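You operate a simulated robot arm through the tools that you are given. There is no shell and no other tool. Be economical: measure what you need, move in short steps, check, and stop when the job is done.

The job below is to be done with a simulated robot arm. You get a single attempt, and the scene is never put back.

JOB
Mix the glaze jar with the earliest date in the rocker.
Fine: of the three on shelf four; grey arm over the jar while it rocks, clear again after; the other jars stay. Where these are worked on the way, their far stop is far enough and under half their travel is too little: grey arm of the rocker.

Only the result counts: the job must be done as asked and must still hold three seconds after the hand-in. Knocking over, shifting, dropping, spilling or breaking anything else fails it.

ROBOT AND FRAMES
A 7-joint arm with a two-finger parallel gripper on a trunk, on a base that drives. Base frame: it is fixed to the floor where the robot stands at the start and does not move with it; the origin is under the middle of the robot, x ahead of it, y to its left, z up. Readings come in cm, degrees, newtons and seconds.
With the tool pointing down near the work surface it reaches from about 22 to 74 cm from the robot's upright axis, wherever it stands. Its first joint turns from -166.0 to 166.0 degrees. Places, roughly: grey arm of the rocker [-300, 20, 110]; rocker lever with yellow ball [-290, 20, 100]; well of the rocker [-290, 10, 100]. Payload 3.91 kg.
The TCP is the grasp point between the finger pads, 3 cm short of the fingertips. In the tool frame z runs along the fingers and y along their closing line. The gripper opens to 11 cm. The fingers are 2 cm wide and 1 cm thick; the gripper's body (4.8 by 11.2 cm) begins 5.5 cm behind the TCP.
Orientation is told as [roll, pitch, yaw] about the base's x, y, z axes, in that order, counted from this pose: with the fingers straight down and closing along the base's y, the tool's x points along the base's -x, its y along +y and its z along -z.

CONTROLS
- The arm moves only by the tool send_rows. Its argument "steps" is a list of rows, each a list of 7 numbers: the turn, a rotation vector about the base's x, y, z in units of 45 degrees (1.0 is 45 degrees), then the shift along the base's x, y, z in units of 150 mm (1.0 is 150 mm), then the finger opening in cm, from 0 to 11. In form: [[rx, ry, rz, dx, dy, dz, fingers], ...]. A call has 1 to 8 rows; each row is the pose to reach, as a shift and turn from the pose commanded when the call began. A call with a number of a shift or a turn outside -1 to 1 is refused whole. Rows are played at 5 a second. More than 5 cm and 8.6 degrees between two rows, or a gripper value outside its range, and nothing of the call is played. A pose out of reach is approached as far as the arm can. The call stops where the force on the tool passes 90 N (or 10 N more than at its start, if that is more) or the arm is blocked; 0.2 s more then pass. The fingers move at their own pace (about 15.3 cm/s each) and stop on an object; they squeeze with about 32 N. The grip force told is the motor's: it shows also when the fingers shut on nothing. Time passes only in rows, and 0.2 s behind the last, so rows that repeat a pose let the fingers close. The reply holds the time, the measured pose of the TCP, the force on the tool along the base axes, the opening and the grip force, in the units named above and with some noise, with the torque about the TCP (base axes, N m) and any sound that the robot's microphone picked up, and new pictures: "show" is both (left out), scene, wrist or none.
- Cameras (640 x 400 px; columns grow to the right, rows downward): "scene" is now at [2.09, 16.52, 159.17]; the picture's right is [0.19, -0.98, 0.00], its down [-0.56, -0.11, -0.82] and it looks along [0.81, 0.16, -0.57] (base axes); focal length 281 px, centre (320, 200). "wrist" rides on the gripper at [7.7, 0.7, -11.4] in the tool frame; the picture's right is [-0.09, 1.00, 0.00], its down [-0.80, -0.07, -0.59] and it looks along [-0.59, -0.05, 0.80] (tool axes); focal length 270 px, centre (320, 200). There is no depth. A picture from a camera that has moved, and an enlarged one, comes with that camera's place and axes in the base frame and with its lens. The place of the scene camera against the robot may be out by one fixed shift of up to 1.8 cm in any direction.
- lift_body(by): slides the trunk up (or, below 0, down) by that many cm; the arm and the scene camera ride with it, the base frame stays. It gives what a move gives, with no picture.
- drive_base(legs): drives the robot by 1 to 6 legs, each [ahead, turn to the left] in cm and degrees, along the robot's own axes; the way and the turn of a leg run together, so that a leg with both is an arc; at most 150 cm and 180 degrees a leg. The arm and the cameras ride along, it lands a little off, and it stops where it bumps. It gives what a move gives, and a new picture of the scene camera.
- turn_head(pan, tilt): turns the head with the scene camera to pan (to the left, within 155 degrees either way) and tilt (down, from -29 to 69), counted from straight ahead of the robot. It gives what a move gives, and a new picture of the scene camera.
- inspect(camera, box): a new picture of the part [left, top, right, bottom] of that camera's present view, enlarged. The clock stands still meanwhile.
- finish_job(): hands the job in; it is judged then, once.

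Work in short steps. Places have to be worked out from the pictures, the camera data and where the tool is seen: move nearer, look again, correct. Check each grasp and each placing, and mend what went wrong. You have 120 turns and 260 pictures in all, those below and enlarged ones among them. Open the gripper and draw the arm clear of the work before you hand the job in, unless the task says otherwise; then end with one line.

The tools are called after "Emit:" as name(argument=value, ...) on one line, values as JSON. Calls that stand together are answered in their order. send_rows: Moves the arm, as the interface text tells. Its arguments: {"type":"object","properties":{"steps":{"type":"array","items":{"type":"array","items":{"type":"number"}}},"show":{"type":"string","enum":["both","scene","wrist","none"]}},"required":["steps"]} The other tools are called the same way: lift_body (by) slides the trunk up or down; drive_base (legs) drives the base; turn_head (pan, tilt) turns the head that bears the scene camera; inspect (camera, box) takes an enlarged picture of a part of a camera's view; finish_job () hands the job in.

At the start:

```text
time_s: 0.0
tcp_pos: [31.84, 26.03, 129.86]
tcp_rot: [0.0, 0.0, 0.0]
force: [0.4, -1.0, -1.3]
torque: [-0.01, 0.0, -0.02]
finger_gap: 11.0
grasp_force: 0.0
trunk travel left (down, up): [-55.0, 6.0]
robot x, y, heading: [-0.08, -0.17, -0.1]
head pan, tilt: [10.9, 34.5]
```

scene: 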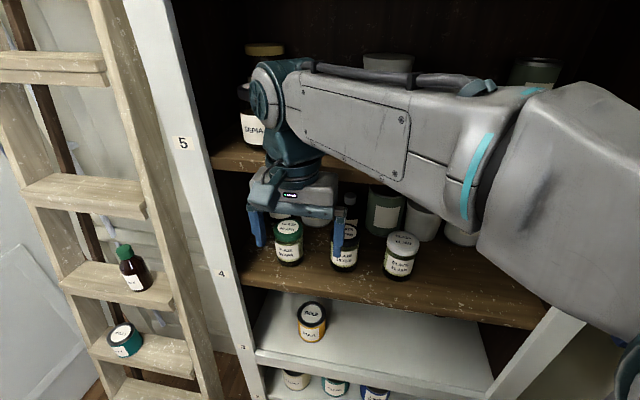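
wrist: 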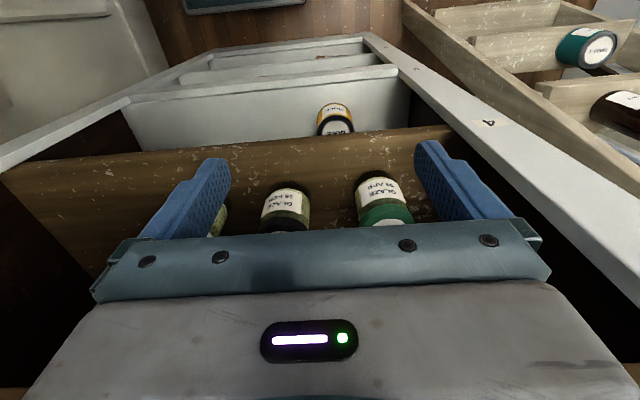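

Three glaze jars stand at the front of the board beside the "4". I enlarge both views to read the labels.

Emit:
inspect(camera="scene", box=[250, 200, 450, 300])

Emit:
inspect(camera="wrist", box=[190, 160, 450, 250])

```text
3.20 times, centred on (350, 250) of scene
camera zoom: at [2.09, 16.52, 159.17], right [0.19, -0.98, 0.0], down [-0.56, -0.11, -0.82], along [0.81, 0.16, -0.57], focal length 900 px, centre (224, 40)
```

zoom: 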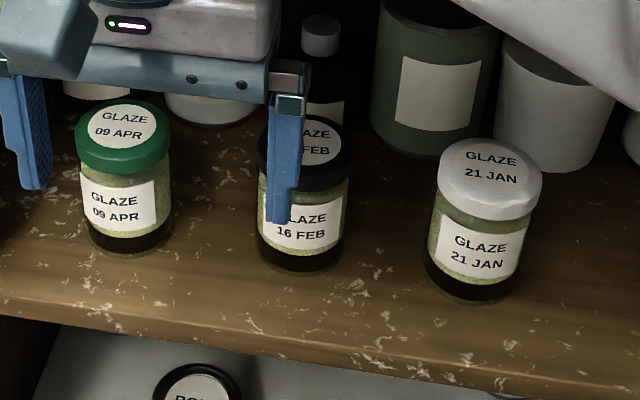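

```text
2.46 times, centred on (320, 205) of wrist
camera zoom: at [24.21, 26.76, 141.44], right [0.09, 1.0, 0.0], down [0.8, -0.07, 0.59], along [0.59, -0.05, -0.8], focal length 665 px, centre (320, 188)
```

zoom: 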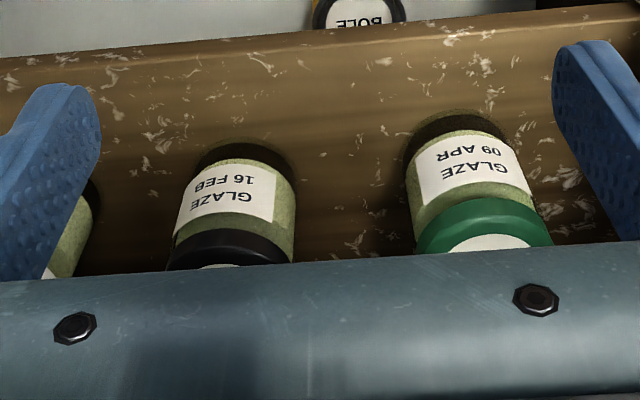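

The jar wanted is 21 JAN (white lid), at about [43.5, 8.7], on the board at z≈115. Before I choose a grasp I look behind me towards the rocker.

Emit:
turn_head(pan=155, tilt=12)

```text
time_s: 2.3
tcp_pos: [31.89, 26.05, 129.92]
tcp_rot: [0.0, 0.0, 0.0]
force: [1.1, 0.5, 0.0]
torque: [0.02, -0.01, -0.03]
finger_gap: 11.0
grasp_force: 0.1
trunk travel left (down, up): [-55.0, 6.0]
robot x, y, heading: [-0.07, -0.07, 0.1]
head pan, tilt: [154.7, 12.0]
camera scene: at [-15.01, 18.83, 162.78], right [0.43, 0.9, 0.0], down [0.19, -0.09, -0.98], along [-0.88, 0.42, -0.21], focal length 281 px, centre (320, 200)
```

scene: 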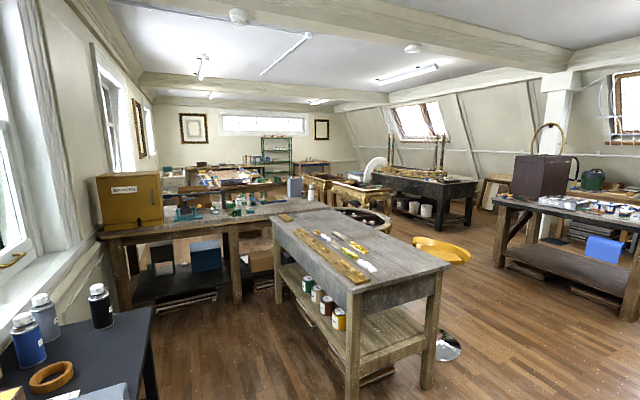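

The rocker should appear near (185, 208), on the left end of the long bench. I enlarge that part.

Emit:
inspect(camera="scene", box=[90, 160, 350, 300])

Emit:
inspect(camera="scene", box=[155, 185, 255, 235])

```text
2.46 times, centred on (220, 230) of scene
camera zoom: at [-15.01, 18.83, 162.78], right [0.43, 0.9, 0.0], down [0.19, -0.09, -0.98], along [-0.88, 0.42, -0.21], focal length 692 px, centre (566, 126)
```

zoom: 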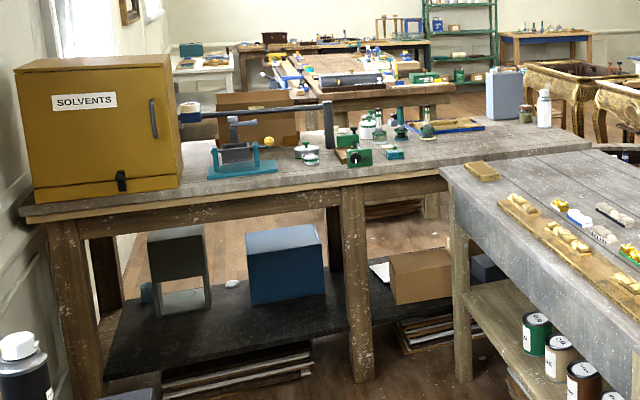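

```text
6.40 times, centred on (205, 210) of scene
camera zoom: at [-15.01, 18.83, 162.78], right [0.43, 0.9, 0.0], down [0.19, -0.09, -0.98], along [-0.88, 0.42, -0.21], focal length 1799 px, centre (1056, 136)
```

zoom: 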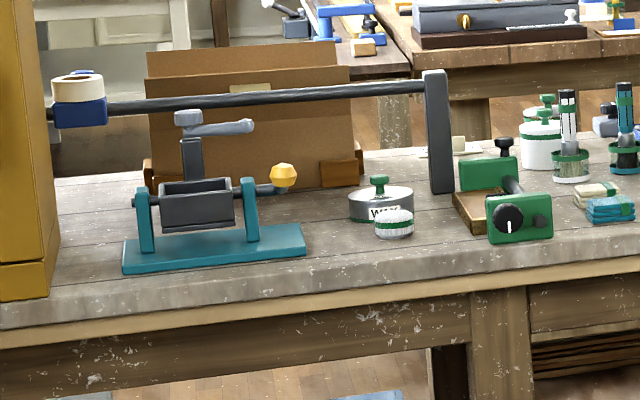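

The rocker cradle, lever and grey arm are visible. I back off 15 cm to make room for a tilted grasp and turn the head back to the shelf.

Emit:
drive_base(legs=[[-15, 0]])

Emit:
turn_head(pan=0, tilt=32)

```text
time_s: 3.6
tcp_pos: [16.78, 25.98, 129.98]
tcp_rot: [0.0, 0.1, -0.1]
force: [0.0, -0.3, 0.1]
torque: [0.01, 0.01, 0.0]
finger_gap: 11.0
grasp_force: 0.0
trunk travel left (down, up): [-55.0, 6.0]
robot x, y, heading: [-15.35, -0.17, -0.3]
head pan, tilt: [154.7, 12.0]
camera scene: at [-30.14, 18.91, 162.77], right [0.43, 0.9, 0.0], down [0.19, -0.09, -0.98], along [-0.88, 0.42, -0.21], focal length 281 px, centre (320, 200)
```

scene: 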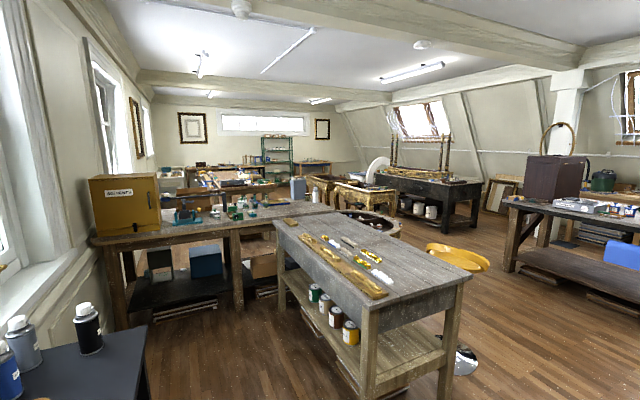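

```text
time_s: 6.0
tcp_pos: [16.84, 26.04, 129.9]
tcp_rot: [0.0, -0.1, -0.3]
force: [-0.4, -0.4, 0.0]
torque: [0.0, 0.04, 0.0]
finger_gap: 10.99
grasp_force: 0.0
trunk travel left (down, up): [-55.0, 6.0]
robot x, y, heading: [-15.27, 0.04, -0.1]
head pan, tilt: [0.0, 32.0]
camera scene: at [-12.66, 14.87, 159.56], right [0.0, -1.0, 0.0], down [-0.53, 0.0, -0.85], along [0.85, 0.0, -0.53], focal length 281 px, centre (320, 200)
```

scene: 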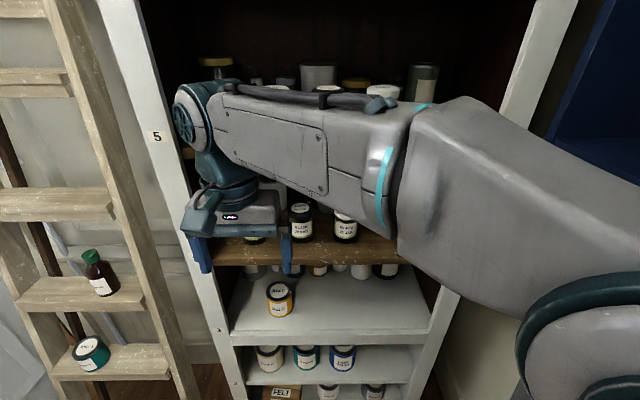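

I tilt the tool 60° towards the shelf while still clear of it, sliding towards the jar's y.

Emit:
send_rows(steps=[[0, -0.18, 0, 0, -0.1, 0, 9], [0, -0.36, 0, 0, -0.2, 0, 9], [0, -0.54, 0, 0, -0.3, 0, 9], [0, -0.72, 0, 0, -0.4, 0, 9], [0, -0.9, 0, 0, -0.5, 0, 9]], show="none")

Emit:
send_rows(steps=[[0, -0.15, 0, 0, -0.13, 0, 9], [0, -0.3, 0, 0, -0.26, 0, 9], [0, -0.433, 0, 0, -0.4, 0, 9], [0, -0.433, 0, 0, -0.53, 0, 9], [0, -0.433, 0, 0, -0.65, 0, 9]])

```text
time_s: 7.2
tcp_pos: [16.93, 18.51, 129.89]
tcp_rot: [0.2, -40.6, -0.2]
force: [0.2, -0.3, 0.3]
torque: [0.01, -0.03, 0.03]
finger_gap: 9.03
grasp_force: 0.0
trunk travel left (down, up): [-55.0, 6.0]
robot x, y, heading: [-15.24, 0.0, -0.1]
head pan, tilt: [0.0, 32.0]
```

```text
time_s: 8.4
tcp_pos: [19.21, 10.59, 125.13]
tcp_rot: [-3.7, -51.2, 4.6]
force: [-0.5, 0.8, -0.6]
torque: [0.0, -0.02, 0.01]
finger_gap: 9.0
grasp_force: 0.0
trunk travel left (down, up): [-55.0, 6.0]
robot x, y, heading: [-14.9, -0.01, -0.1]
head pan, tilt: [0.0, 32.0]
stopped in row 5: the arm was blocked; the commanded pose is now the measured one
camera scene: at [-12.61, 14.88, 159.44], right [0.0, -1.0, 0.0], down [-0.53, 0.0, -0.85], along [0.85, 0.0, -0.53], focal length 281 px, centre (320, 200)
camera wrist: at [5.43, 10.99, 126.42], right [0.02, 1.0, 0.03], down [0.04, -0.03, 1.0], along [1.0, -0.02, -0.04], focal length 270 px, centre (320, 200)
```

scene: 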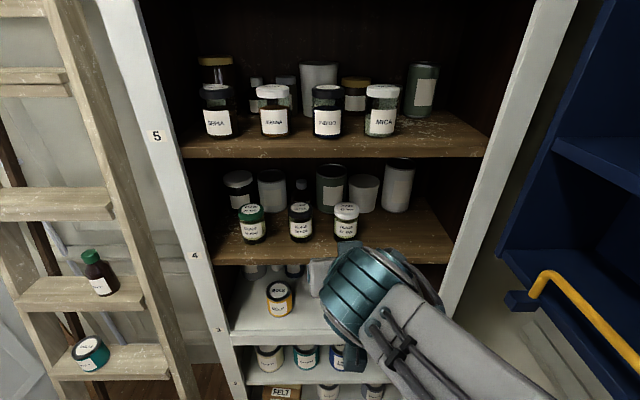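
wrist: 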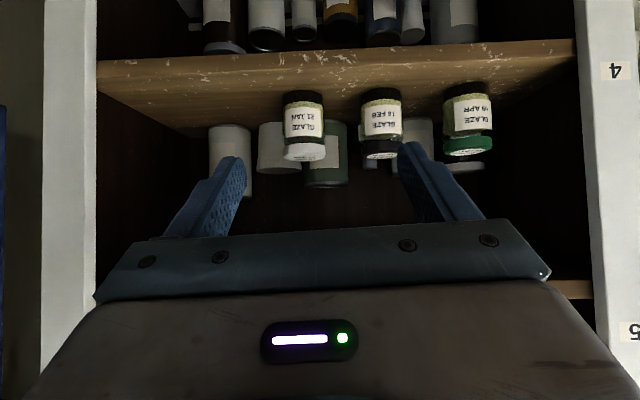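

The tilt was blocked by the arm's own limit close to the body. I move forward 11 cm first, still outside the shelf, and then finish the tilt.

Emit:
send_rows(steps=[[0, 0, 0, 0.2, -0.05, 0, 9], [0, 0, 0, 0.4, -0.1, 0, 9], [0, 0, 0, 0.6, -0.16, 0, 9], [0.05, -0.1, -0.047, 0.7, -0.16, 0, 9], [0.05, -0.2, -0.047, 0.7, -0.16, 0, 9], [0.05, -0.2, -0.047, 0.7, -0.16, 0, 9]])

```text
time_s: 9.8
tcp_pos: [29.39, 8.09, 125.72]
tcp_rot: [0.2, -60.8, -0.6]
force: [0.2, -0.3, -0.2]
torque: [-0.04, 0.0, 0.01]
finger_gap: 9.03
grasp_force: 0.1
trunk travel left (down, up): [-55.0, 6.0]
robot x, y, heading: [-14.87, -0.12, -0.0]
head pan, tilt: [0.0, 32.0]
camera scene: at [-12.65, 14.84, 159.56], right [0.0, -1.0, 0.0], down [-0.53, 0.0, -0.85], along [0.85, 0.0, -0.53], focal length 281 px, centre (320, 200)
camera wrist: at [15.74, 9.02, 124.63], right [0.05, 1.0, 0.08], down [-0.13, -0.07, 0.99], along [0.99, -0.06, 0.13], focal length 270 px, centre (320, 200)
```

scene: 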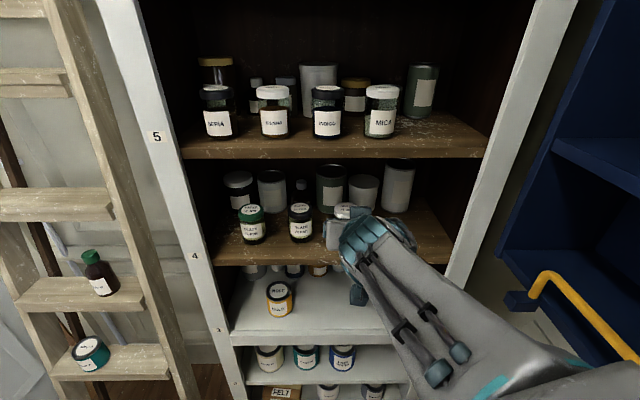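
wrist: 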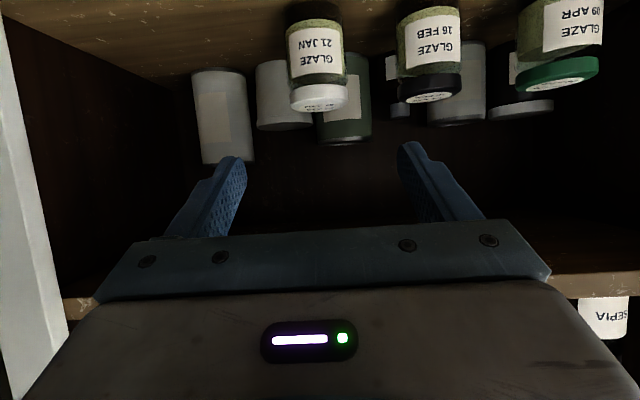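

The two views agree: jar axis about [45, 8], base z≈110.7, top z≈118.3, diameter about 6. I lower outside the shelf, come in part way at lid height, and then check.

Emit:
send_rows(steps=[[0, 0, 0, 0, 0, -0.2, 9], [0, 0, 0, 0, 0, -0.4, 9], [0, 0, 0, 0, 0, -0.57, 9], [0, 0, 0, 0.2, 0, -0.57, 9], [0, 0, 0, 0.4, 0, -0.57, 9], [0, 0, 0, 0.55, 0, -0.57, 9]])

```text
time_s: 10.6
tcp_pos: [27.13, 16.98, 118.11]
tcp_rot: [3.0, -59.8, 10.2]
force: [0.1, 0.2, 0.4]
torque: [-0.02, -0.01, 0.05]
finger_gap: 8.99
grasp_force: 0.1
trunk travel left (down, up): [-55.0, 6.0]
robot x, y, heading: [-15.05, -0.28, 0.0]
head pan, tilt: [0.0, 32.0]
stopped in row 3: the arm was blocked; the commanded pose is now the measured one
camera scene: at [-12.64, 15.11, 159.57], right [0.03, -1.0, 0.0], down [-0.53, -0.02, -0.85], along [0.85, 0.03, -0.53], focal length 281 px, centre (320, 200)
camera wrist: at [13.51, 14.57, 117.37], right [-0.18, 0.98, 0.1], down [-0.09, -0.12, 0.99], along [0.98, 0.16, 0.11], focal length 270 px, centre (320, 200)
```

scene: 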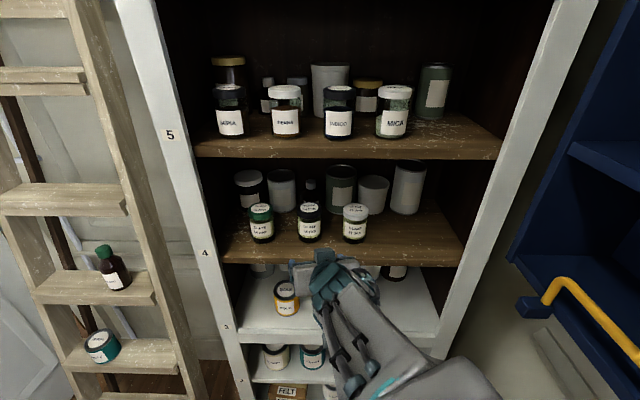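
wrist: 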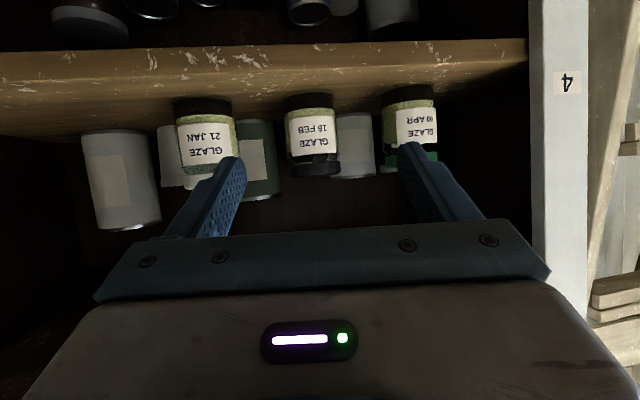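

Again blocked by a joint limit, with the arm too near the body. I drive back 18 cm for a better posture.

Emit:
drive_base(legs=[[-18, 0]])

Emit:
send_rows(steps=[[-0.03, 0, -0.1, 0.2, -0.15, 0.1, 9], [-0.05, 0, -0.2, 0.4, -0.3, 0.2, 9], [-0.05, 0, -0.22, 0.6, -0.45, 0.35, 9], [-0.05, 0, -0.22, 0.8, -0.6, 0.5, 9], [-0.05, 0, -0.22, 1.0, -0.6, 0.5, 9]])

```text
time_s: 12.1
tcp_pos: [8.58, 16.97, 118.04]
tcp_rot: [2.7, -59.8, 10.5]
force: [-0.3, -0.3, -0.4]
torque: [0.04, 0.02, 0.04]
finger_gap: 8.99
grasp_force: 0.1
trunk travel left (down, up): [-55.0, 6.0]
robot x, y, heading: [-33.55, 0.09, 0.3]
head pan, tilt: [0.0, 32.0]
camera scene: at [-31.18, 15.05, 159.56], right [0.02, -1.0, 0.0], down [-0.53, -0.01, -0.85], along [0.85, 0.02, -0.53], focal length 281 px, centre (320, 200)
```

scene: 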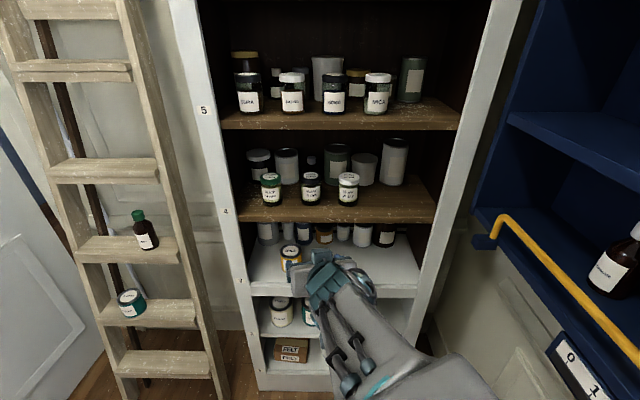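

```text
time_s: 13.3
tcp_pos: [23.78, 8.12, 125.56]
tcp_rot: [-1.6, -59.4, 4.3]
force: [-0.2, -0.1, 0.1]
torque: [-0.03, -0.01, 0.03]
finger_gap: 8.97
grasp_force: 0.1
trunk travel left (down, up): [-55.0, 6.0]
robot x, y, heading: [-33.51, -0.28, 0.0]
head pan, tilt: [0.0, 32.0]
camera scene: at [-31.0, 14.86, 159.56], right [0.0, -1.0, 0.0], down [-0.53, 0.0, -0.85], along [0.85, 0.0, -0.53], focal length 281 px, centre (320, 200)
camera wrist: at [9.95, 8.18, 124.78], right [-0.01, 1.0, 0.06], down [-0.1, -0.06, 0.99], along [0.99, 0.0, 0.1], focal length 270 px, centre (320, 200)
```

scene: 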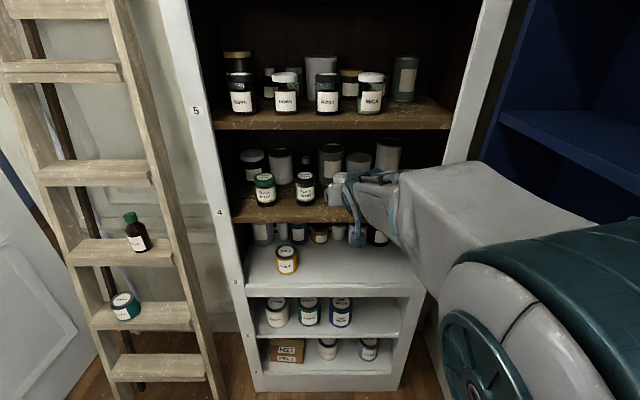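
wrist: 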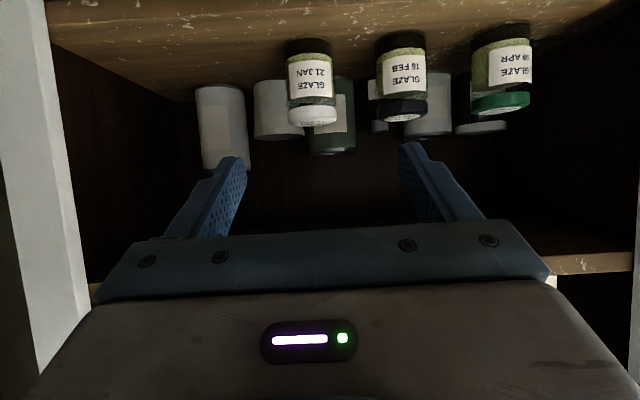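

Posture is fine now. I square the yaw, lower to z≈117 and move in with the jar between the fingers, short of it.

Emit:
send_rows(steps=[[0.01, 0, -0.035, 0.1, 0, -0.15, 9], [0.023, 0, -0.07, 0.2, 0, -0.3, 9], [0.023, 0, -0.07, 0.4, 0, -0.45, 9], [0.023, 0, -0.07, 0.6, 0, -0.57, 9], [0.023, 0, -0.07, 0.8, 0, -0.57, 9], [0.023, 0, -0.07, 0.95, 0, -0.57, 9], [0.023, 0, -0.07, 0.95, 0, -0.57, 9]])

```text
time_s: 14.9
tcp_pos: [37.83, 8.05, 117.23]
tcp_rot: [0.5, -59.6, -0.5]
force: [-0.4, -0.2, 0.7]
torque: [0.0, -0.03, 0.03]
finger_gap: 9.0
grasp_force: 0.1
trunk travel left (down, up): [-55.0, 6.0]
robot x, y, heading: [-33.68, 0.12, 0.1]
head pan, tilt: [0.0, 32.0]
camera scene: at [-31.08, 14.82, 159.57], right [0.0, -1.0, 0.0], down [-0.53, 0.0, -0.85], along [0.85, 0.0, -0.53], focal length 281 px, centre (320, 200)
camera wrist: at [24.2, 8.79, 116.5], right [0.05, 1.0, 0.08], down [-0.11, -0.07, 0.99], along [0.99, -0.06, 0.1], focal length 270 px, centre (320, 200)
```

scene: 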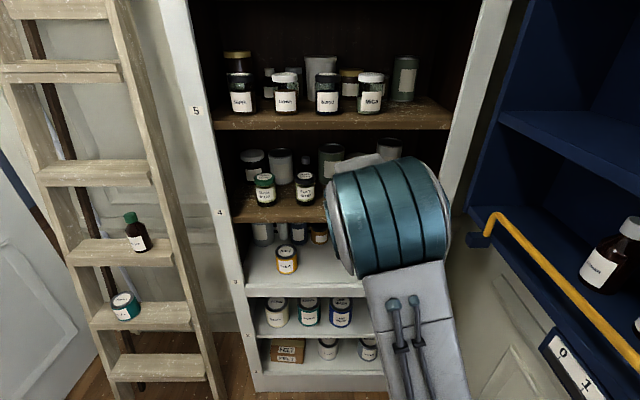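
wrist: 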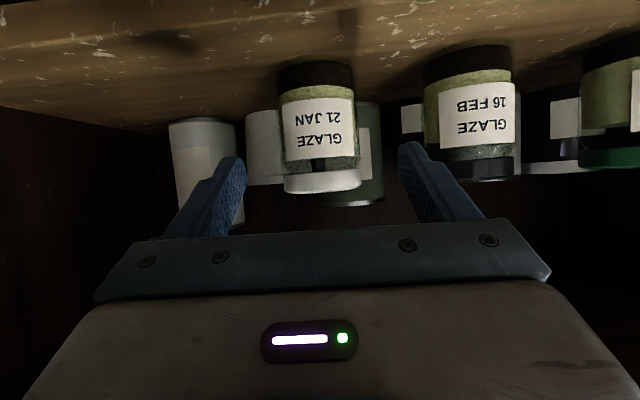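

The jar is centred between the fingers, with its axis at about x=45, y=7.8. I move in to x≈44.2 and close on the lid band.

Emit:
send_rows(steps=[[0, 0, 0, 0.15, -0.015, -0.02, 9], [0, 0, 0, 0.3, -0.015, -0.03, 9], [0, 0, 0, 0.43, -0.015, -0.03, 9], [0, 0, 0, 0.43, -0.015, -0.03, 5], [0, 0, 0, 0.43, -0.015, -0.03, 4], [0, 0, 0, 0.43, -0.015, -0.03, 4]], show="wrist")

```text
time_s: 16.3
tcp_pos: [44.36, 8.01, 116.5]
tcp_rot: [0.4, -59.4, -0.5]
force: [-0.5, 0.8, 0.4]
torque: [-0.01, 0.11, 0.02]
finger_gap: 6.64
grasp_force: 31.8
trunk travel left (down, up): [-55.0, 6.0]
robot x, y, heading: [-33.59, -0.01, 0.4]
head pan, tilt: [0.0, 32.0]
camera wrist: at [30.57, 8.74, 115.83], right [0.05, 1.0, 0.08], down [-0.11, -0.07, 0.99], along [0.99, -0.05, 0.1], focal length 270 px, centre (320, 200)
```

wrist: 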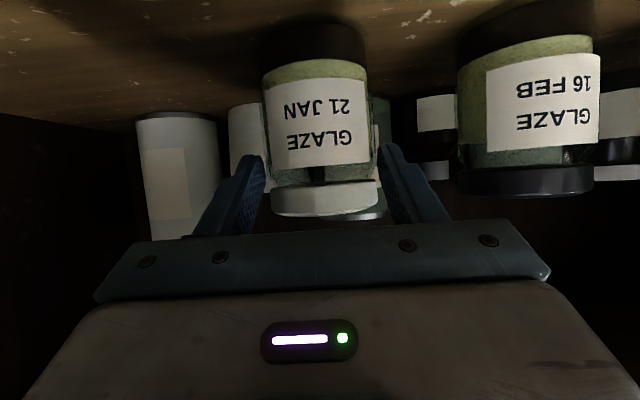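

Gripped at 6.64 cm with 32 N. I lift 3 cm slowly and check.

Emit:
send_rows(steps=[[0, 0, 0, 0, 0, 0.05, 4], [0, 0, 0, 0, 0, 0.12, 4], [0, 0, 0, 0, 0, 0.2, 4], [0, 0, 0, 0, 0, 0.25, 4]], show="wrist")

```text
time_s: 17.3
tcp_pos: [44.32, 7.91, 120.51]
tcp_rot: [0.4, -59.5, -0.5]
force: [1.1, 1.1, -3.4]
torque: [0.0, 0.1, 0.05]
finger_gap: 6.66
grasp_force: 32.2
trunk travel left (down, up): [-55.0, 6.0]
robot x, y, heading: [-33.19, -0.02, 0.4]
head pan, tilt: [0.0, 32.0]
camera wrist: at [30.61, 8.65, 119.66], right [0.05, 1.0, 0.08], down [-0.11, -0.07, 0.99], along [0.99, -0.05, 0.1], focal length 270 px, centre (320, 200)
```

wrist: 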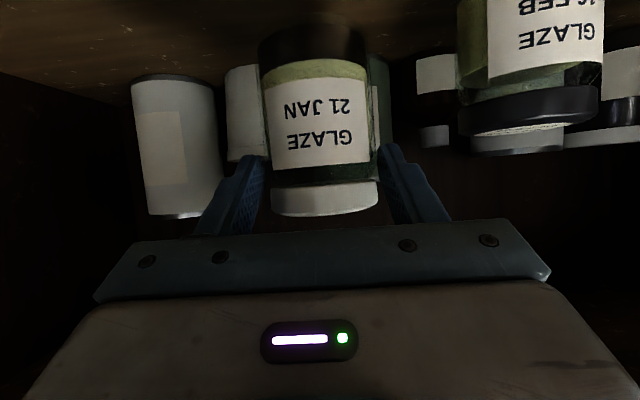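

The jar has lifted cleanly with about 3.4 N of weight. I draw it straight back out of the shelf.

Emit:
send_rows(steps=[[0, 0, 0, -0.15, 0, 0.02, 4], [0, 0, 0, -0.3, 0, 0.03, 4], [0, 0, 0, -0.45, 0, 0.04, 4], [0, 0, 0, -0.6, 0, 0.05, 4], [0, 0, 0, -0.75, 0, 0.05, 4], [0, 0, 0, -0.9, 0, 0.05, 4], [0, 0, 0, -1.0, 0, 0.05, 4]])

```text
time_s: 18.9
tcp_pos: [29.08, 7.78, 121.1]
tcp_rot: [0.3, -59.5, -0.6]
force: [-0.1, 0.5, -3.5]
torque: [0.02, 0.12, -0.04]
finger_gap: 6.67
grasp_force: 32.5
trunk travel left (down, up): [-55.0, 6.0]
robot x, y, heading: [-33.74, -0.01, 0.2]
head pan, tilt: [0.0, 32.0]
camera scene: at [-31.07, 14.85, 159.56], right [0.0, -1.0, 0.0], down [-0.53, 0.0, -0.85], along [0.85, 0.0, -0.53], focal length 281 px, centre (320, 200)
camera wrist: at [15.39, 8.62, 120.26], right [0.05, 1.0, 0.08], down [-0.11, -0.07, 0.99], along [0.99, -0.06, 0.1], focal length 270 px, centre (320, 200)
```

scene: 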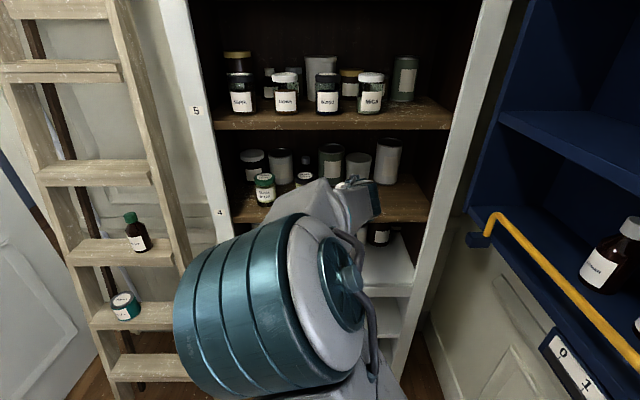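
wrist: 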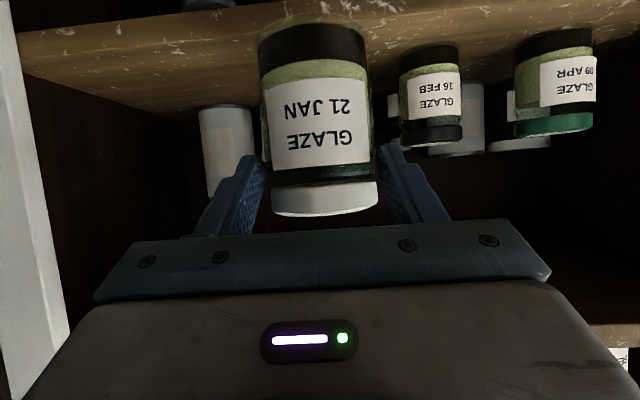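

The jar is out. I look to both sides behind me to plan a clear path to the rocker bench.

Emit:
turn_head(pan=150, tilt=32)

Emit:
turn_head(pan=-140, tilt=32)

Emit:
turn_head(pan=80, tilt=32)

```text
time_s: 21.2
tcp_pos: [29.22, 7.93, 121.05]
tcp_rot: [0.4, -59.4, -0.5]
force: [0.4, 0.2, -4.1]
torque: [0.01, 0.1, 0.03]
finger_gap: 6.67
grasp_force: 31.6
trunk travel left (down, up): [-55.0, 6.0]
robot x, y, heading: [-33.57, -0.05, 0.3]
head pan, tilt: [150.0, 32.0]
camera scene: at [-47.76, 19.31, 159.56], right [0.5, 0.87, 0.0], down [0.46, -0.26, -0.85], along [-0.74, 0.42, -0.53], focal length 281 px, centre (320, 200)
```

scene: 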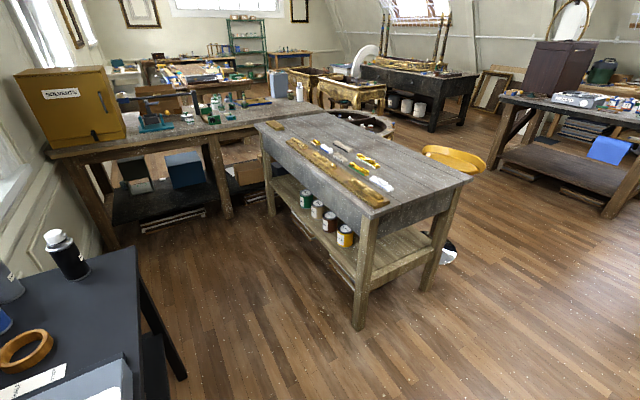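

```text
time_s: 25.2
tcp_pos: [29.25, 8.07, 121.01]
tcp_rot: [0.3, -59.5, -0.5]
force: [0.5, -0.9, -3.9]
torque: [0.01, 0.1, 0.0]
finger_gap: 6.64
grasp_force: 32.1
trunk travel left (down, up): [-55.0, 6.0]
robot x, y, heading: [-33.62, 0.15, 0.2]
head pan, tilt: [-140.0, 32.0]
camera scene: at [-46.84, 9.07, 159.57], right [-0.65, 0.76, 0.0], down [0.4, 0.34, -0.85], along [-0.65, -0.55, -0.53], focal length 281 px, centre (320, 200)
```

scene: 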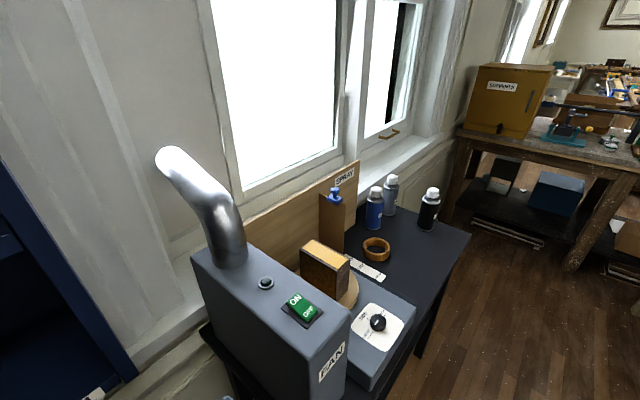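

```text
time_s: 28.4
tcp_pos: [29.24, 7.92, 121.0]
tcp_rot: [0.4, -59.5, -0.5]
force: [0.1, -0.7, -4.1]
torque: [0.0, 0.13, -0.02]
finger_gap: 6.64
grasp_force: 32.3
trunk travel left (down, up): [-55.0, 6.0]
robot x, y, heading: [-33.0, 0.16, 0.5]
head pan, tilt: [80.0, 32.0]
camera scene: at [-38.46, 23.68, 159.56], right [0.99, -0.17, 0.0], down [-0.09, -0.52, -0.85], along [0.14, 0.84, -0.53], focal length 281 px, centre (320, 200)
```

scene: 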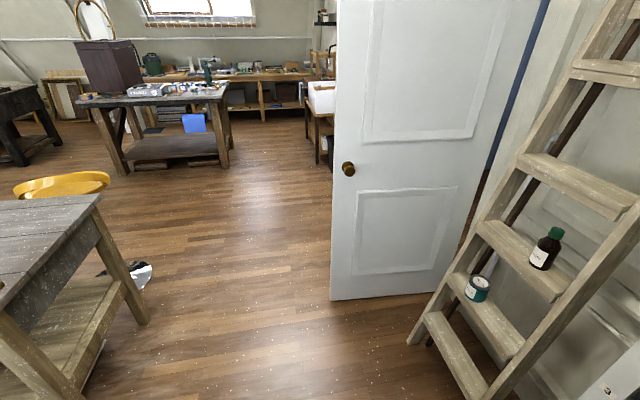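

Layout: spray table at y<-3 for x -157..-75, centre table at y>88 for x<-125, bench front near x≈-285. The lane is y≈42. I pull the arm in slightly and turn left on the spot, away from the shelf.

Emit:
send_rows(steps=[[0, 0, 0, -0.15, 0, 0.05, 4], [0, 0, 0, -0.3, 0, 0.1, 4], [0, 0, 0, -0.4, 0, 0.1, 4]], show="none")

Emit:
drive_base(legs=[[0, 134]])

```text
time_s: 29.2
tcp_pos: [23.3, 7.79, 122.46]
tcp_rot: [0.5, -59.5, -0.6]
force: [-0.4, 0.2, -3.7]
torque: [0.02, 0.12, -0.02]
finger_gap: 6.66
grasp_force: 32.2
trunk travel left (down, up): [-55.0, 6.0]
robot x, y, heading: [-33.12, 0.38, -0.1]
head pan, tilt: [80.0, 32.0]
```

```text
time_s: 34.5
tcp_pos: [-73.82, 41.6, 122.27]
tcp_rot: [0.4, -59.2, 125.9]
force: [0.0, 0.3, -4.1]
torque: [-0.08, -0.05, 0.04]
finger_gap: 6.61
grasp_force: 31.9
trunk travel left (down, up): [-55.0, 6.0]
robot x, y, heading: [-33.82, 0.25, 126.3]
head pan, tilt: [80.0, 32.0]
stopped in leg 1: the robot was blocked; the commanded pose is now the measured one
camera scene: at [-48.66, -18.02, 159.55], right [-0.39, 0.92, 0.0], down [0.49, 0.21, -0.85], along [-0.78, -0.34, -0.53], focal length 281 px, centre (320, 200)
```

scene: 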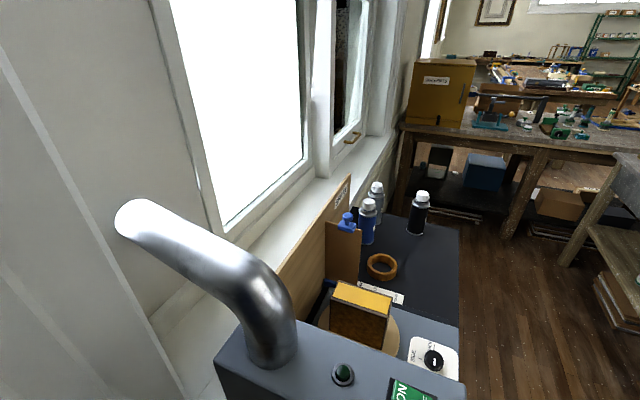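

Turning stopped at 126°, so something close touched the base or arm. I drive gently ahead along this heading, away from the cabinet and the spray table.

Emit:
drive_base(legs=[[12, 0]])

```text
time_s: 35.7
tcp_pos: [-80.88, 50.8, 122.39]
tcp_rot: [0.4, -59.3, 126.0]
force: [-1.1, 0.1, -3.4]
torque: [-0.07, -0.07, 0.02]
finger_gap: 6.65
grasp_force: 31.9
trunk travel left (down, up): [-55.0, 6.0]
robot x, y, heading: [-40.53, 10.2, 126.6]
head pan, tilt: [80.0, 32.0]
camera scene: at [-55.15, -9.21, 159.56], right [-0.45, 0.9, 0.0], down [0.48, 0.24, -0.85], along [-0.76, -0.38, -0.53], focal length 281 px, centre (320, 200)
```

scene: 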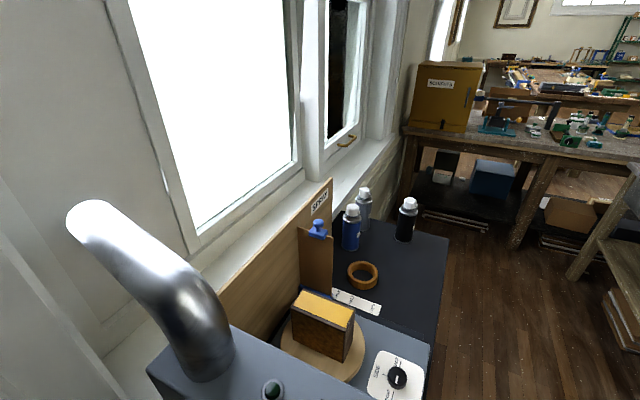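

Clear. I carry on to the lane's middle and turn to face the bench.

Emit:
drive_base(legs=[[40, 0], [0, 53.5]])

Emit:
turn_head(pan=10, tilt=25)

```text
time_s: 40.7
tcp_pos: [-121.26, 33.89, 122.44]
tcp_rot: [0.4, -59.3, -179.7]
force: [-0.8, -0.3, -4.9]
torque: [-0.02, -0.14, 0.03]
finger_gap: 6.57
grasp_force: 32.1
trunk travel left (down, up): [-55.0, 6.0]
robot x, y, heading: [-64.62, 42.4, -179.1]
head pan, tilt: [80.0, 32.0]
camera scene: at [-57.24, 18.67, 159.56], right [-0.99, 0.16, 0.0], down [0.09, 0.52, -0.85], along [-0.14, -0.84, -0.53], focal length 281 px, centre (320, 200)
```

scene: 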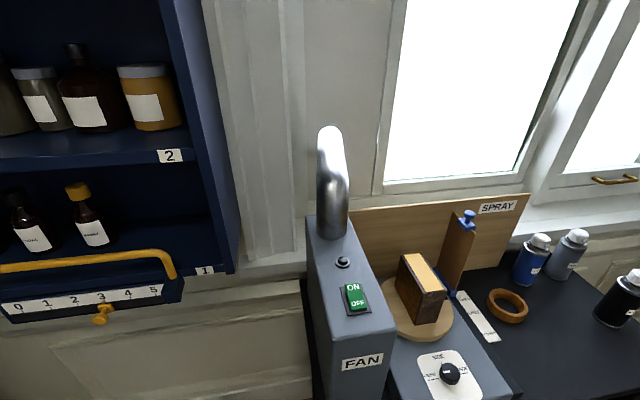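

```text
time_s: 42.1
tcp_pos: [-121.31, 33.78, 122.46]
tcp_rot: [0.3, -59.3, -179.6]
force: [0.5, -0.7, -4.0]
torque: [0.0, -0.13, 0.0]
finger_gap: 6.56
grasp_force: 31.5
trunk travel left (down, up): [-55.0, 6.0]
robot x, y, heading: [-64.35, 42.57, -179.4]
head pan, tilt: [10.0, 25.0]
camera scene: at [-64.85, 25.81, 160.67], right [-0.19, 0.98, 0.0], down [0.42, 0.08, -0.91], along [-0.89, -0.17, -0.42], focal length 281 px, centre (320, 200)
```

scene: 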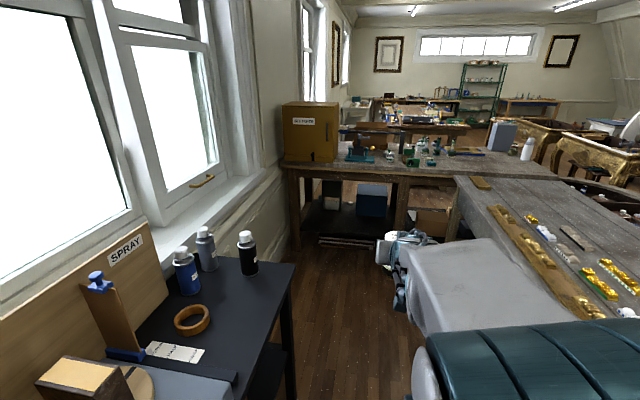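

The lane ahead is clear. I check the jar in the wrist view, then drive 100 cm ahead.

Emit:
drive_base(legs=[[100, -0.5]])

Emit:
inspect(camera="wrist", box=[0, 0, 640, 400])

Emit:
turn_head(pan=15, tilt=28)

```text
time_s: 47.3
tcp_pos: [-222.01, 31.08, 122.52]
tcp_rot: [0.4, -59.3, -178.8]
force: [0.6, 0.5, -4.6]
torque: [0.02, -0.12, -0.02]
finger_gap: 6.56
grasp_force: 31.7
trunk travel left (down, up): [-55.0, 6.0]
robot x, y, heading: [-165.61, 40.55, -178.3]
head pan, tilt: [10.0, 25.0]
camera scene: at [-165.45, 23.8, 160.67], right [-0.2, 0.98, 0.0], down [0.41, 0.09, -0.91], along [-0.89, -0.18, -0.42], focal length 281 px, centre (320, 200)
```

scene: 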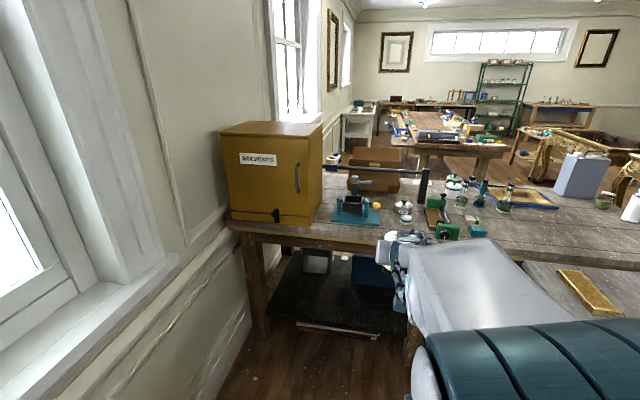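

```text
1.00 times, centred on (320, 200) of wrist (not enlarged: the box is as wide or as high as the picture)
camera zoom: at [-208.15, 30.71, 121.74], right [-0.02, -1.0, 0.08], down [0.1, 0.08, 0.99], along [-0.99, 0.03, 0.1], focal length 270 px, centre (320, 200)
```

zoom: 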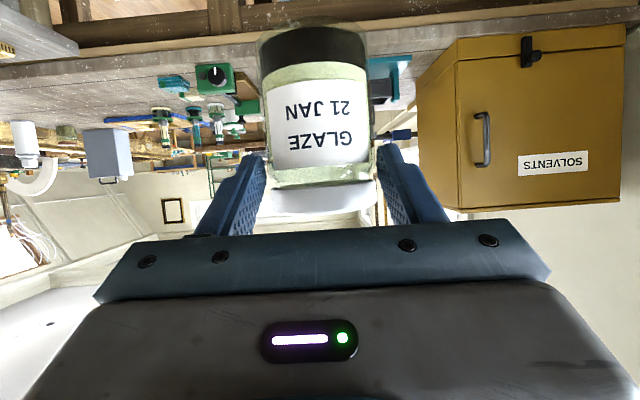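

```text
time_s: 48.0
tcp_pos: [-221.98, 31.05, 122.46]
tcp_rot: [0.4, -59.4, -178.8]
force: [-0.2, -0.5, -3.4]
torque: [-0.02, -0.13, -0.03]
finger_gap: 6.55
grasp_force: 32.3
trunk travel left (down, up): [-55.0, 6.0]
robot x, y, heading: [-165.62, 40.96, -178.5]
head pan, tilt: [15.0, 28.0]
camera scene: at [-165.14, 23.06, 160.19], right [-0.29, 0.96, 0.0], down [0.45, 0.13, -0.88], along [-0.85, -0.25, -0.47], focal length 281 px, centre (320, 200)
```

scene: 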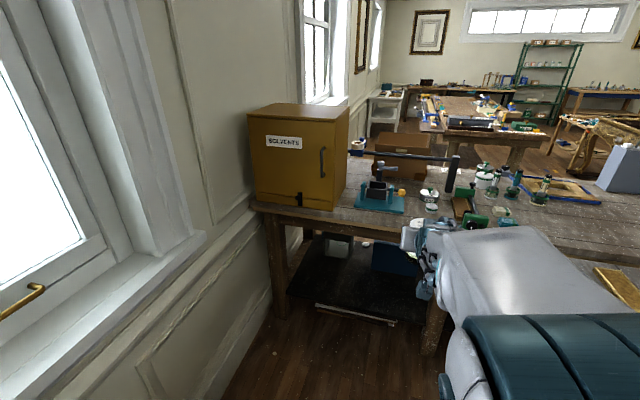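

Jar still well held. I enlarge the rocker from here.

Emit:
inspect(camera="scene", box=[330, 140, 470, 220])

```text
4.57 times, centred on (400, 180) of scene
camera zoom: at [-165.14, 23.06, 160.19], right [-0.29, 0.96, 0.0], down [0.45, 0.13, -0.88], along [-0.85, -0.25, -0.47], focal length 1285 px, centre (-46, 291)
```

zoom: 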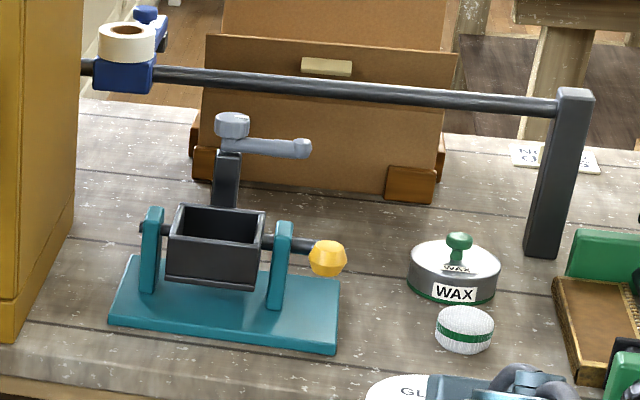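

Measured: bench top z≈91, front edge x≈-273; rocker base front edge x≈-287, y 5–28; well about x -294..-301, y 10–20, rim z≈100; the grey arm is on a post behind it. I drive closer, to about (-226, 30).

Emit:
drive_base(legs=[[0, 9], [58, 0], [0, -10.5]])

Emit:
turn_head(pan=5, tilt=38)

```text
time_s: 52.6
tcp_pos: [-278.37, 21.29, 122.46]
tcp_rot: [0.3, -59.4, -180.0]
force: [-0.5, 1.1, -3.3]
torque: [0.0, -0.14, 0.02]
finger_gap: 6.55
grasp_force: 32.5
trunk travel left (down, up): [-55.0, 6.0]
robot x, y, heading: [-221.7, 29.48, -179.5]
head pan, tilt: [15.0, 28.0]
camera scene: at [-221.74, 12.38, 160.2], right [-0.27, 0.96, 0.0], down [0.45, 0.13, -0.88], along [-0.85, -0.24, -0.47], focal length 281 px, centre (320, 200)
```

scene: 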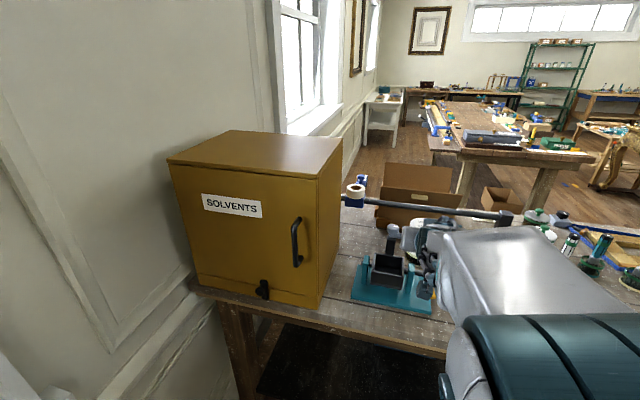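

```text
time_s: 53.3
tcp_pos: [-278.32, 21.26, 122.38]
tcp_rot: [0.3, -59.4, -179.8]
force: [-0.6, 0.0, -4.3]
torque: [0.0, -0.12, -0.03]
finger_gap: 6.55
grasp_force: 31.8
trunk travel left (down, up): [-55.0, 6.0]
robot x, y, heading: [-221.75, 29.92, -179.6]
head pan, tilt: [5.0, 38.0]
camera scene: at [-221.52, 13.95, 158.64], right [-0.1, 1.0, 0.0], down [0.61, 0.06, -0.79], along [-0.78, -0.08, -0.62], focal length 281 px, centre (320, 200)
```

scene: 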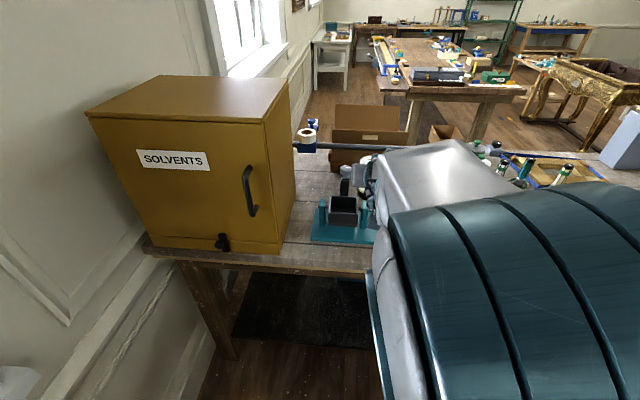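

I enlarge the rocker region, and look through the wrist camera.

Emit:
inspect(camera="scene", box=[280, 130, 420, 260])

Emit:
inspect(camera="wrist", box=[0, 0, 640, 400])

```text
3.08 times, centred on (350, 195) of scene
camera zoom: at [-221.52, 13.95, 158.64], right [-0.1, 1.0, 0.0], down [0.61, 0.06, -0.79], along [-0.78, -0.08, -0.62], focal length 865 px, centre (228, 215)
```

zoom: 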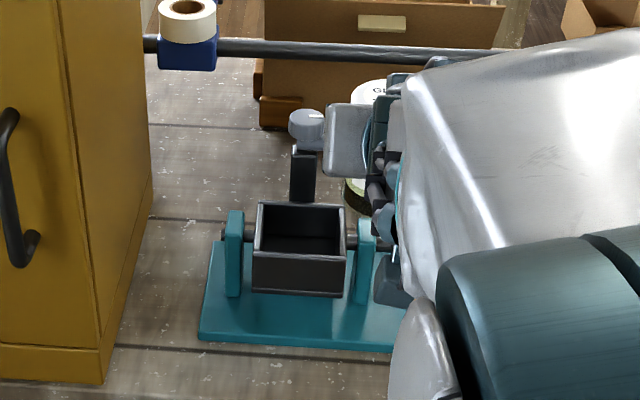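

```text
1.00 times, centred on (320, 200) of wrist (not enlarged: the box is as wide or as high as the picture)
camera zoom: at [-264.57, 20.74, 121.75], right [-0.04, -1.0, 0.08], down [0.1, 0.08, 0.99], along [-0.99, 0.04, 0.1], focal length 270 px, centre (320, 200)
```

zoom: 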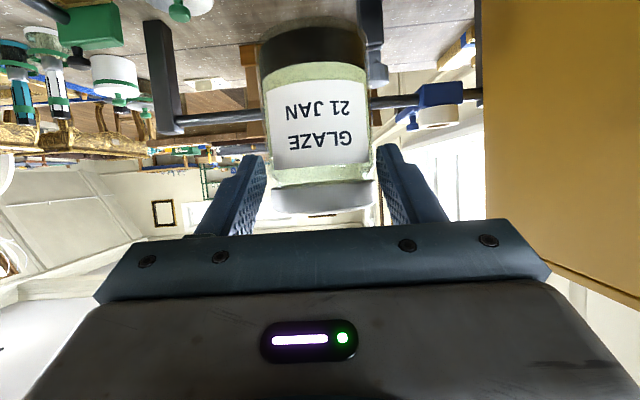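

The well reads as x≈-289..-298, y≈9.6..19.2, rim z≈100. The jar is gripped rather low for a well this narrow, so I want to set it on the bench and regrip from above. I look for a free spot to the right of the rocker.

Emit:
send_rows(steps=[[0, 0, 0, 0.1, 0.2, 0.1, 4], [0, 0, 0, 0.2, 0.4, 0.2, 4], [0, 0, 0, 0.2, 0.6, 0.3, 4], [0, 0, 0, 0.2, 0.8, 0.4, 4], [0, 0, 0, 0.2, 1.0, 0.5, 4]], show="none")

Emit:
turn_head(pan=-5, tilt=40)

Emit:
inspect(camera="scene", box=[300, 100, 480, 260])

```text
time_s: 54.5
tcp_pos: [-275.53, 35.68, 129.9]
tcp_rot: [0.0, -59.3, -179.4]
force: [-1.0, -2.1, -3.9]
torque: [0.04, -0.13, -0.09]
finger_gap: 6.51
grasp_force: 32.1
trunk travel left (down, up): [-55.0, 6.0]
robot x, y, heading: [-221.51, 29.75, -179.4]
head pan, tilt: [5.0, 38.0]
```

```text
time_s: 55.2
tcp_pos: [-275.25, 36.42, 129.96]
tcp_rot: [0.4, -59.4, 179.7]
force: [0.9, -0.1, -3.8]
torque: [-0.02, -0.12, 0.01]
finger_gap: 6.53
grasp_force: 32.0
trunk travel left (down, up): [-55.0, 6.0]
robot x, y, heading: [-221.51, 30.18, -179.5]
head pan, tilt: [-5.0, 40.0]
camera scene: at [-221.42, 15.43, 158.34], right [0.08, 1.0, 0.0], down [0.64, -0.05, -0.77], along [-0.76, 0.06, -0.64], focal length 281 px, centre (320, 200)
```

scene: 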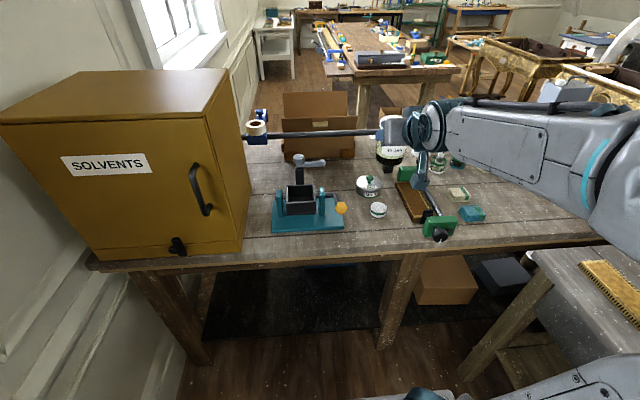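

```text
2.50 times, centred on (390, 180) of scene
camera zoom: at [-221.42, 15.43, 158.34], right [0.08, 1.0, 0.0], down [0.64, -0.05, -0.77], along [-0.76, 0.06, -0.64], focal length 703 px, centre (145, 250)
```

zoom: 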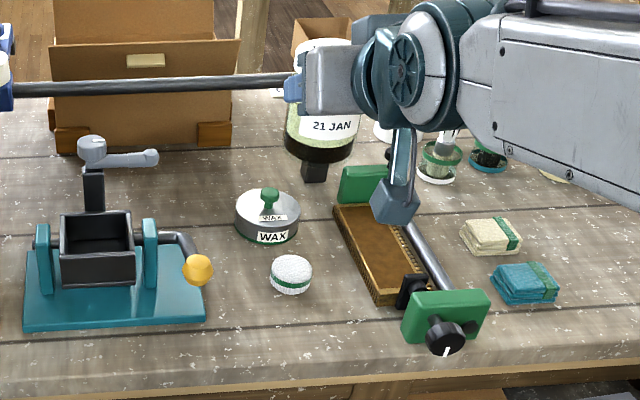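

A free patch lies in front of the white tin: x -276..-289, y 30..51. I lower the trunk 15 cm, then bring the jar over [-282.5, 40].

Emit:
lift_body(by=-15)

Emit:
send_rows(steps=[[0, 0, 0, -0.15, 0.1, -0.15, 4], [0, 0, 0, -0.3, 0.2, -0.3, 4], [0, 0, 0, -0.427, 0.24, -0.5, 4], [0, 0, 0, -0.427, 0.24, -0.7, 4], [0, 0, 0, -0.427, 0.24, -0.88, 4]])

```text
time_s: 57.0
tcp_pos: [-275.26, 36.19, 114.93]
tcp_rot: [0.4, -59.4, -179.8]
force: [1.2, 0.2, -3.9]
torque: [0.0, -0.16, 0.0]
finger_gap: 6.54
grasp_force: 32.0
trunk travel left (down, up): [-40.0, 21.0]
robot x, y, heading: [-222.16, 30.01, -179.0]
head pan, tilt: [-5.0, 40.0]
```

```text
time_s: 58.2
tcp_pos: [-281.51, 39.88, 101.92]
tcp_rot: [0.4, -59.5, -179.8]
force: [0.7, 0.0, -3.4]
torque: [-0.04, -0.14, 0.01]
finger_gap: 6.51
grasp_force: 32.1
trunk travel left (down, up): [-40.0, 21.0]
robot x, y, heading: [-221.9, 30.0, -179.3]
head pan, tilt: [-5.0, 40.0]
camera scene: at [-221.39, 15.47, 143.35], right [0.08, 1.0, 0.0], down [0.64, -0.05, -0.77], along [-0.76, 0.06, -0.64], focal length 281 px, centre (320, 200)
camera wrist: at [-267.67, 39.37, 101.2], right [-0.04, -1.0, 0.08], down [0.1, 0.07, 0.99], along [-0.99, 0.04, 0.1], focal length 270 px, centre (320, 200)
```

scene: 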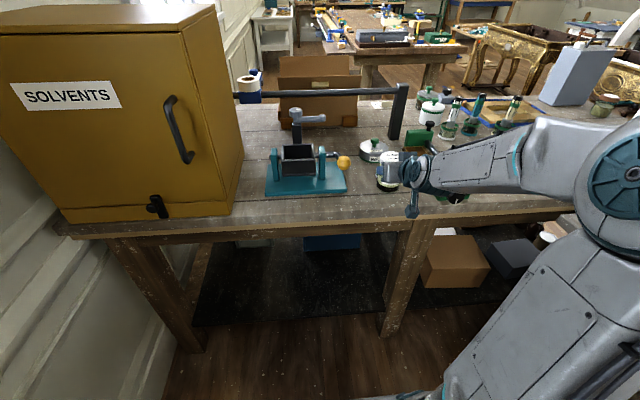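
wrist: 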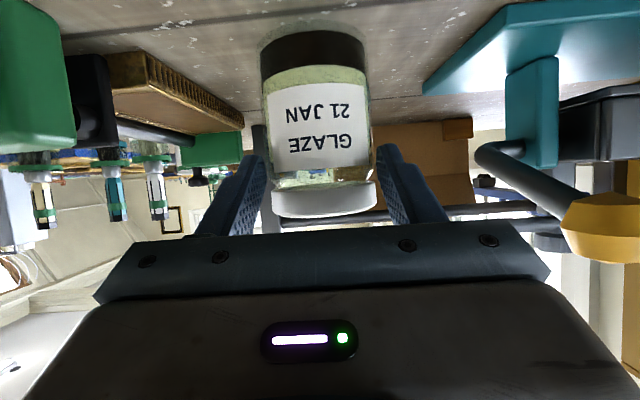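

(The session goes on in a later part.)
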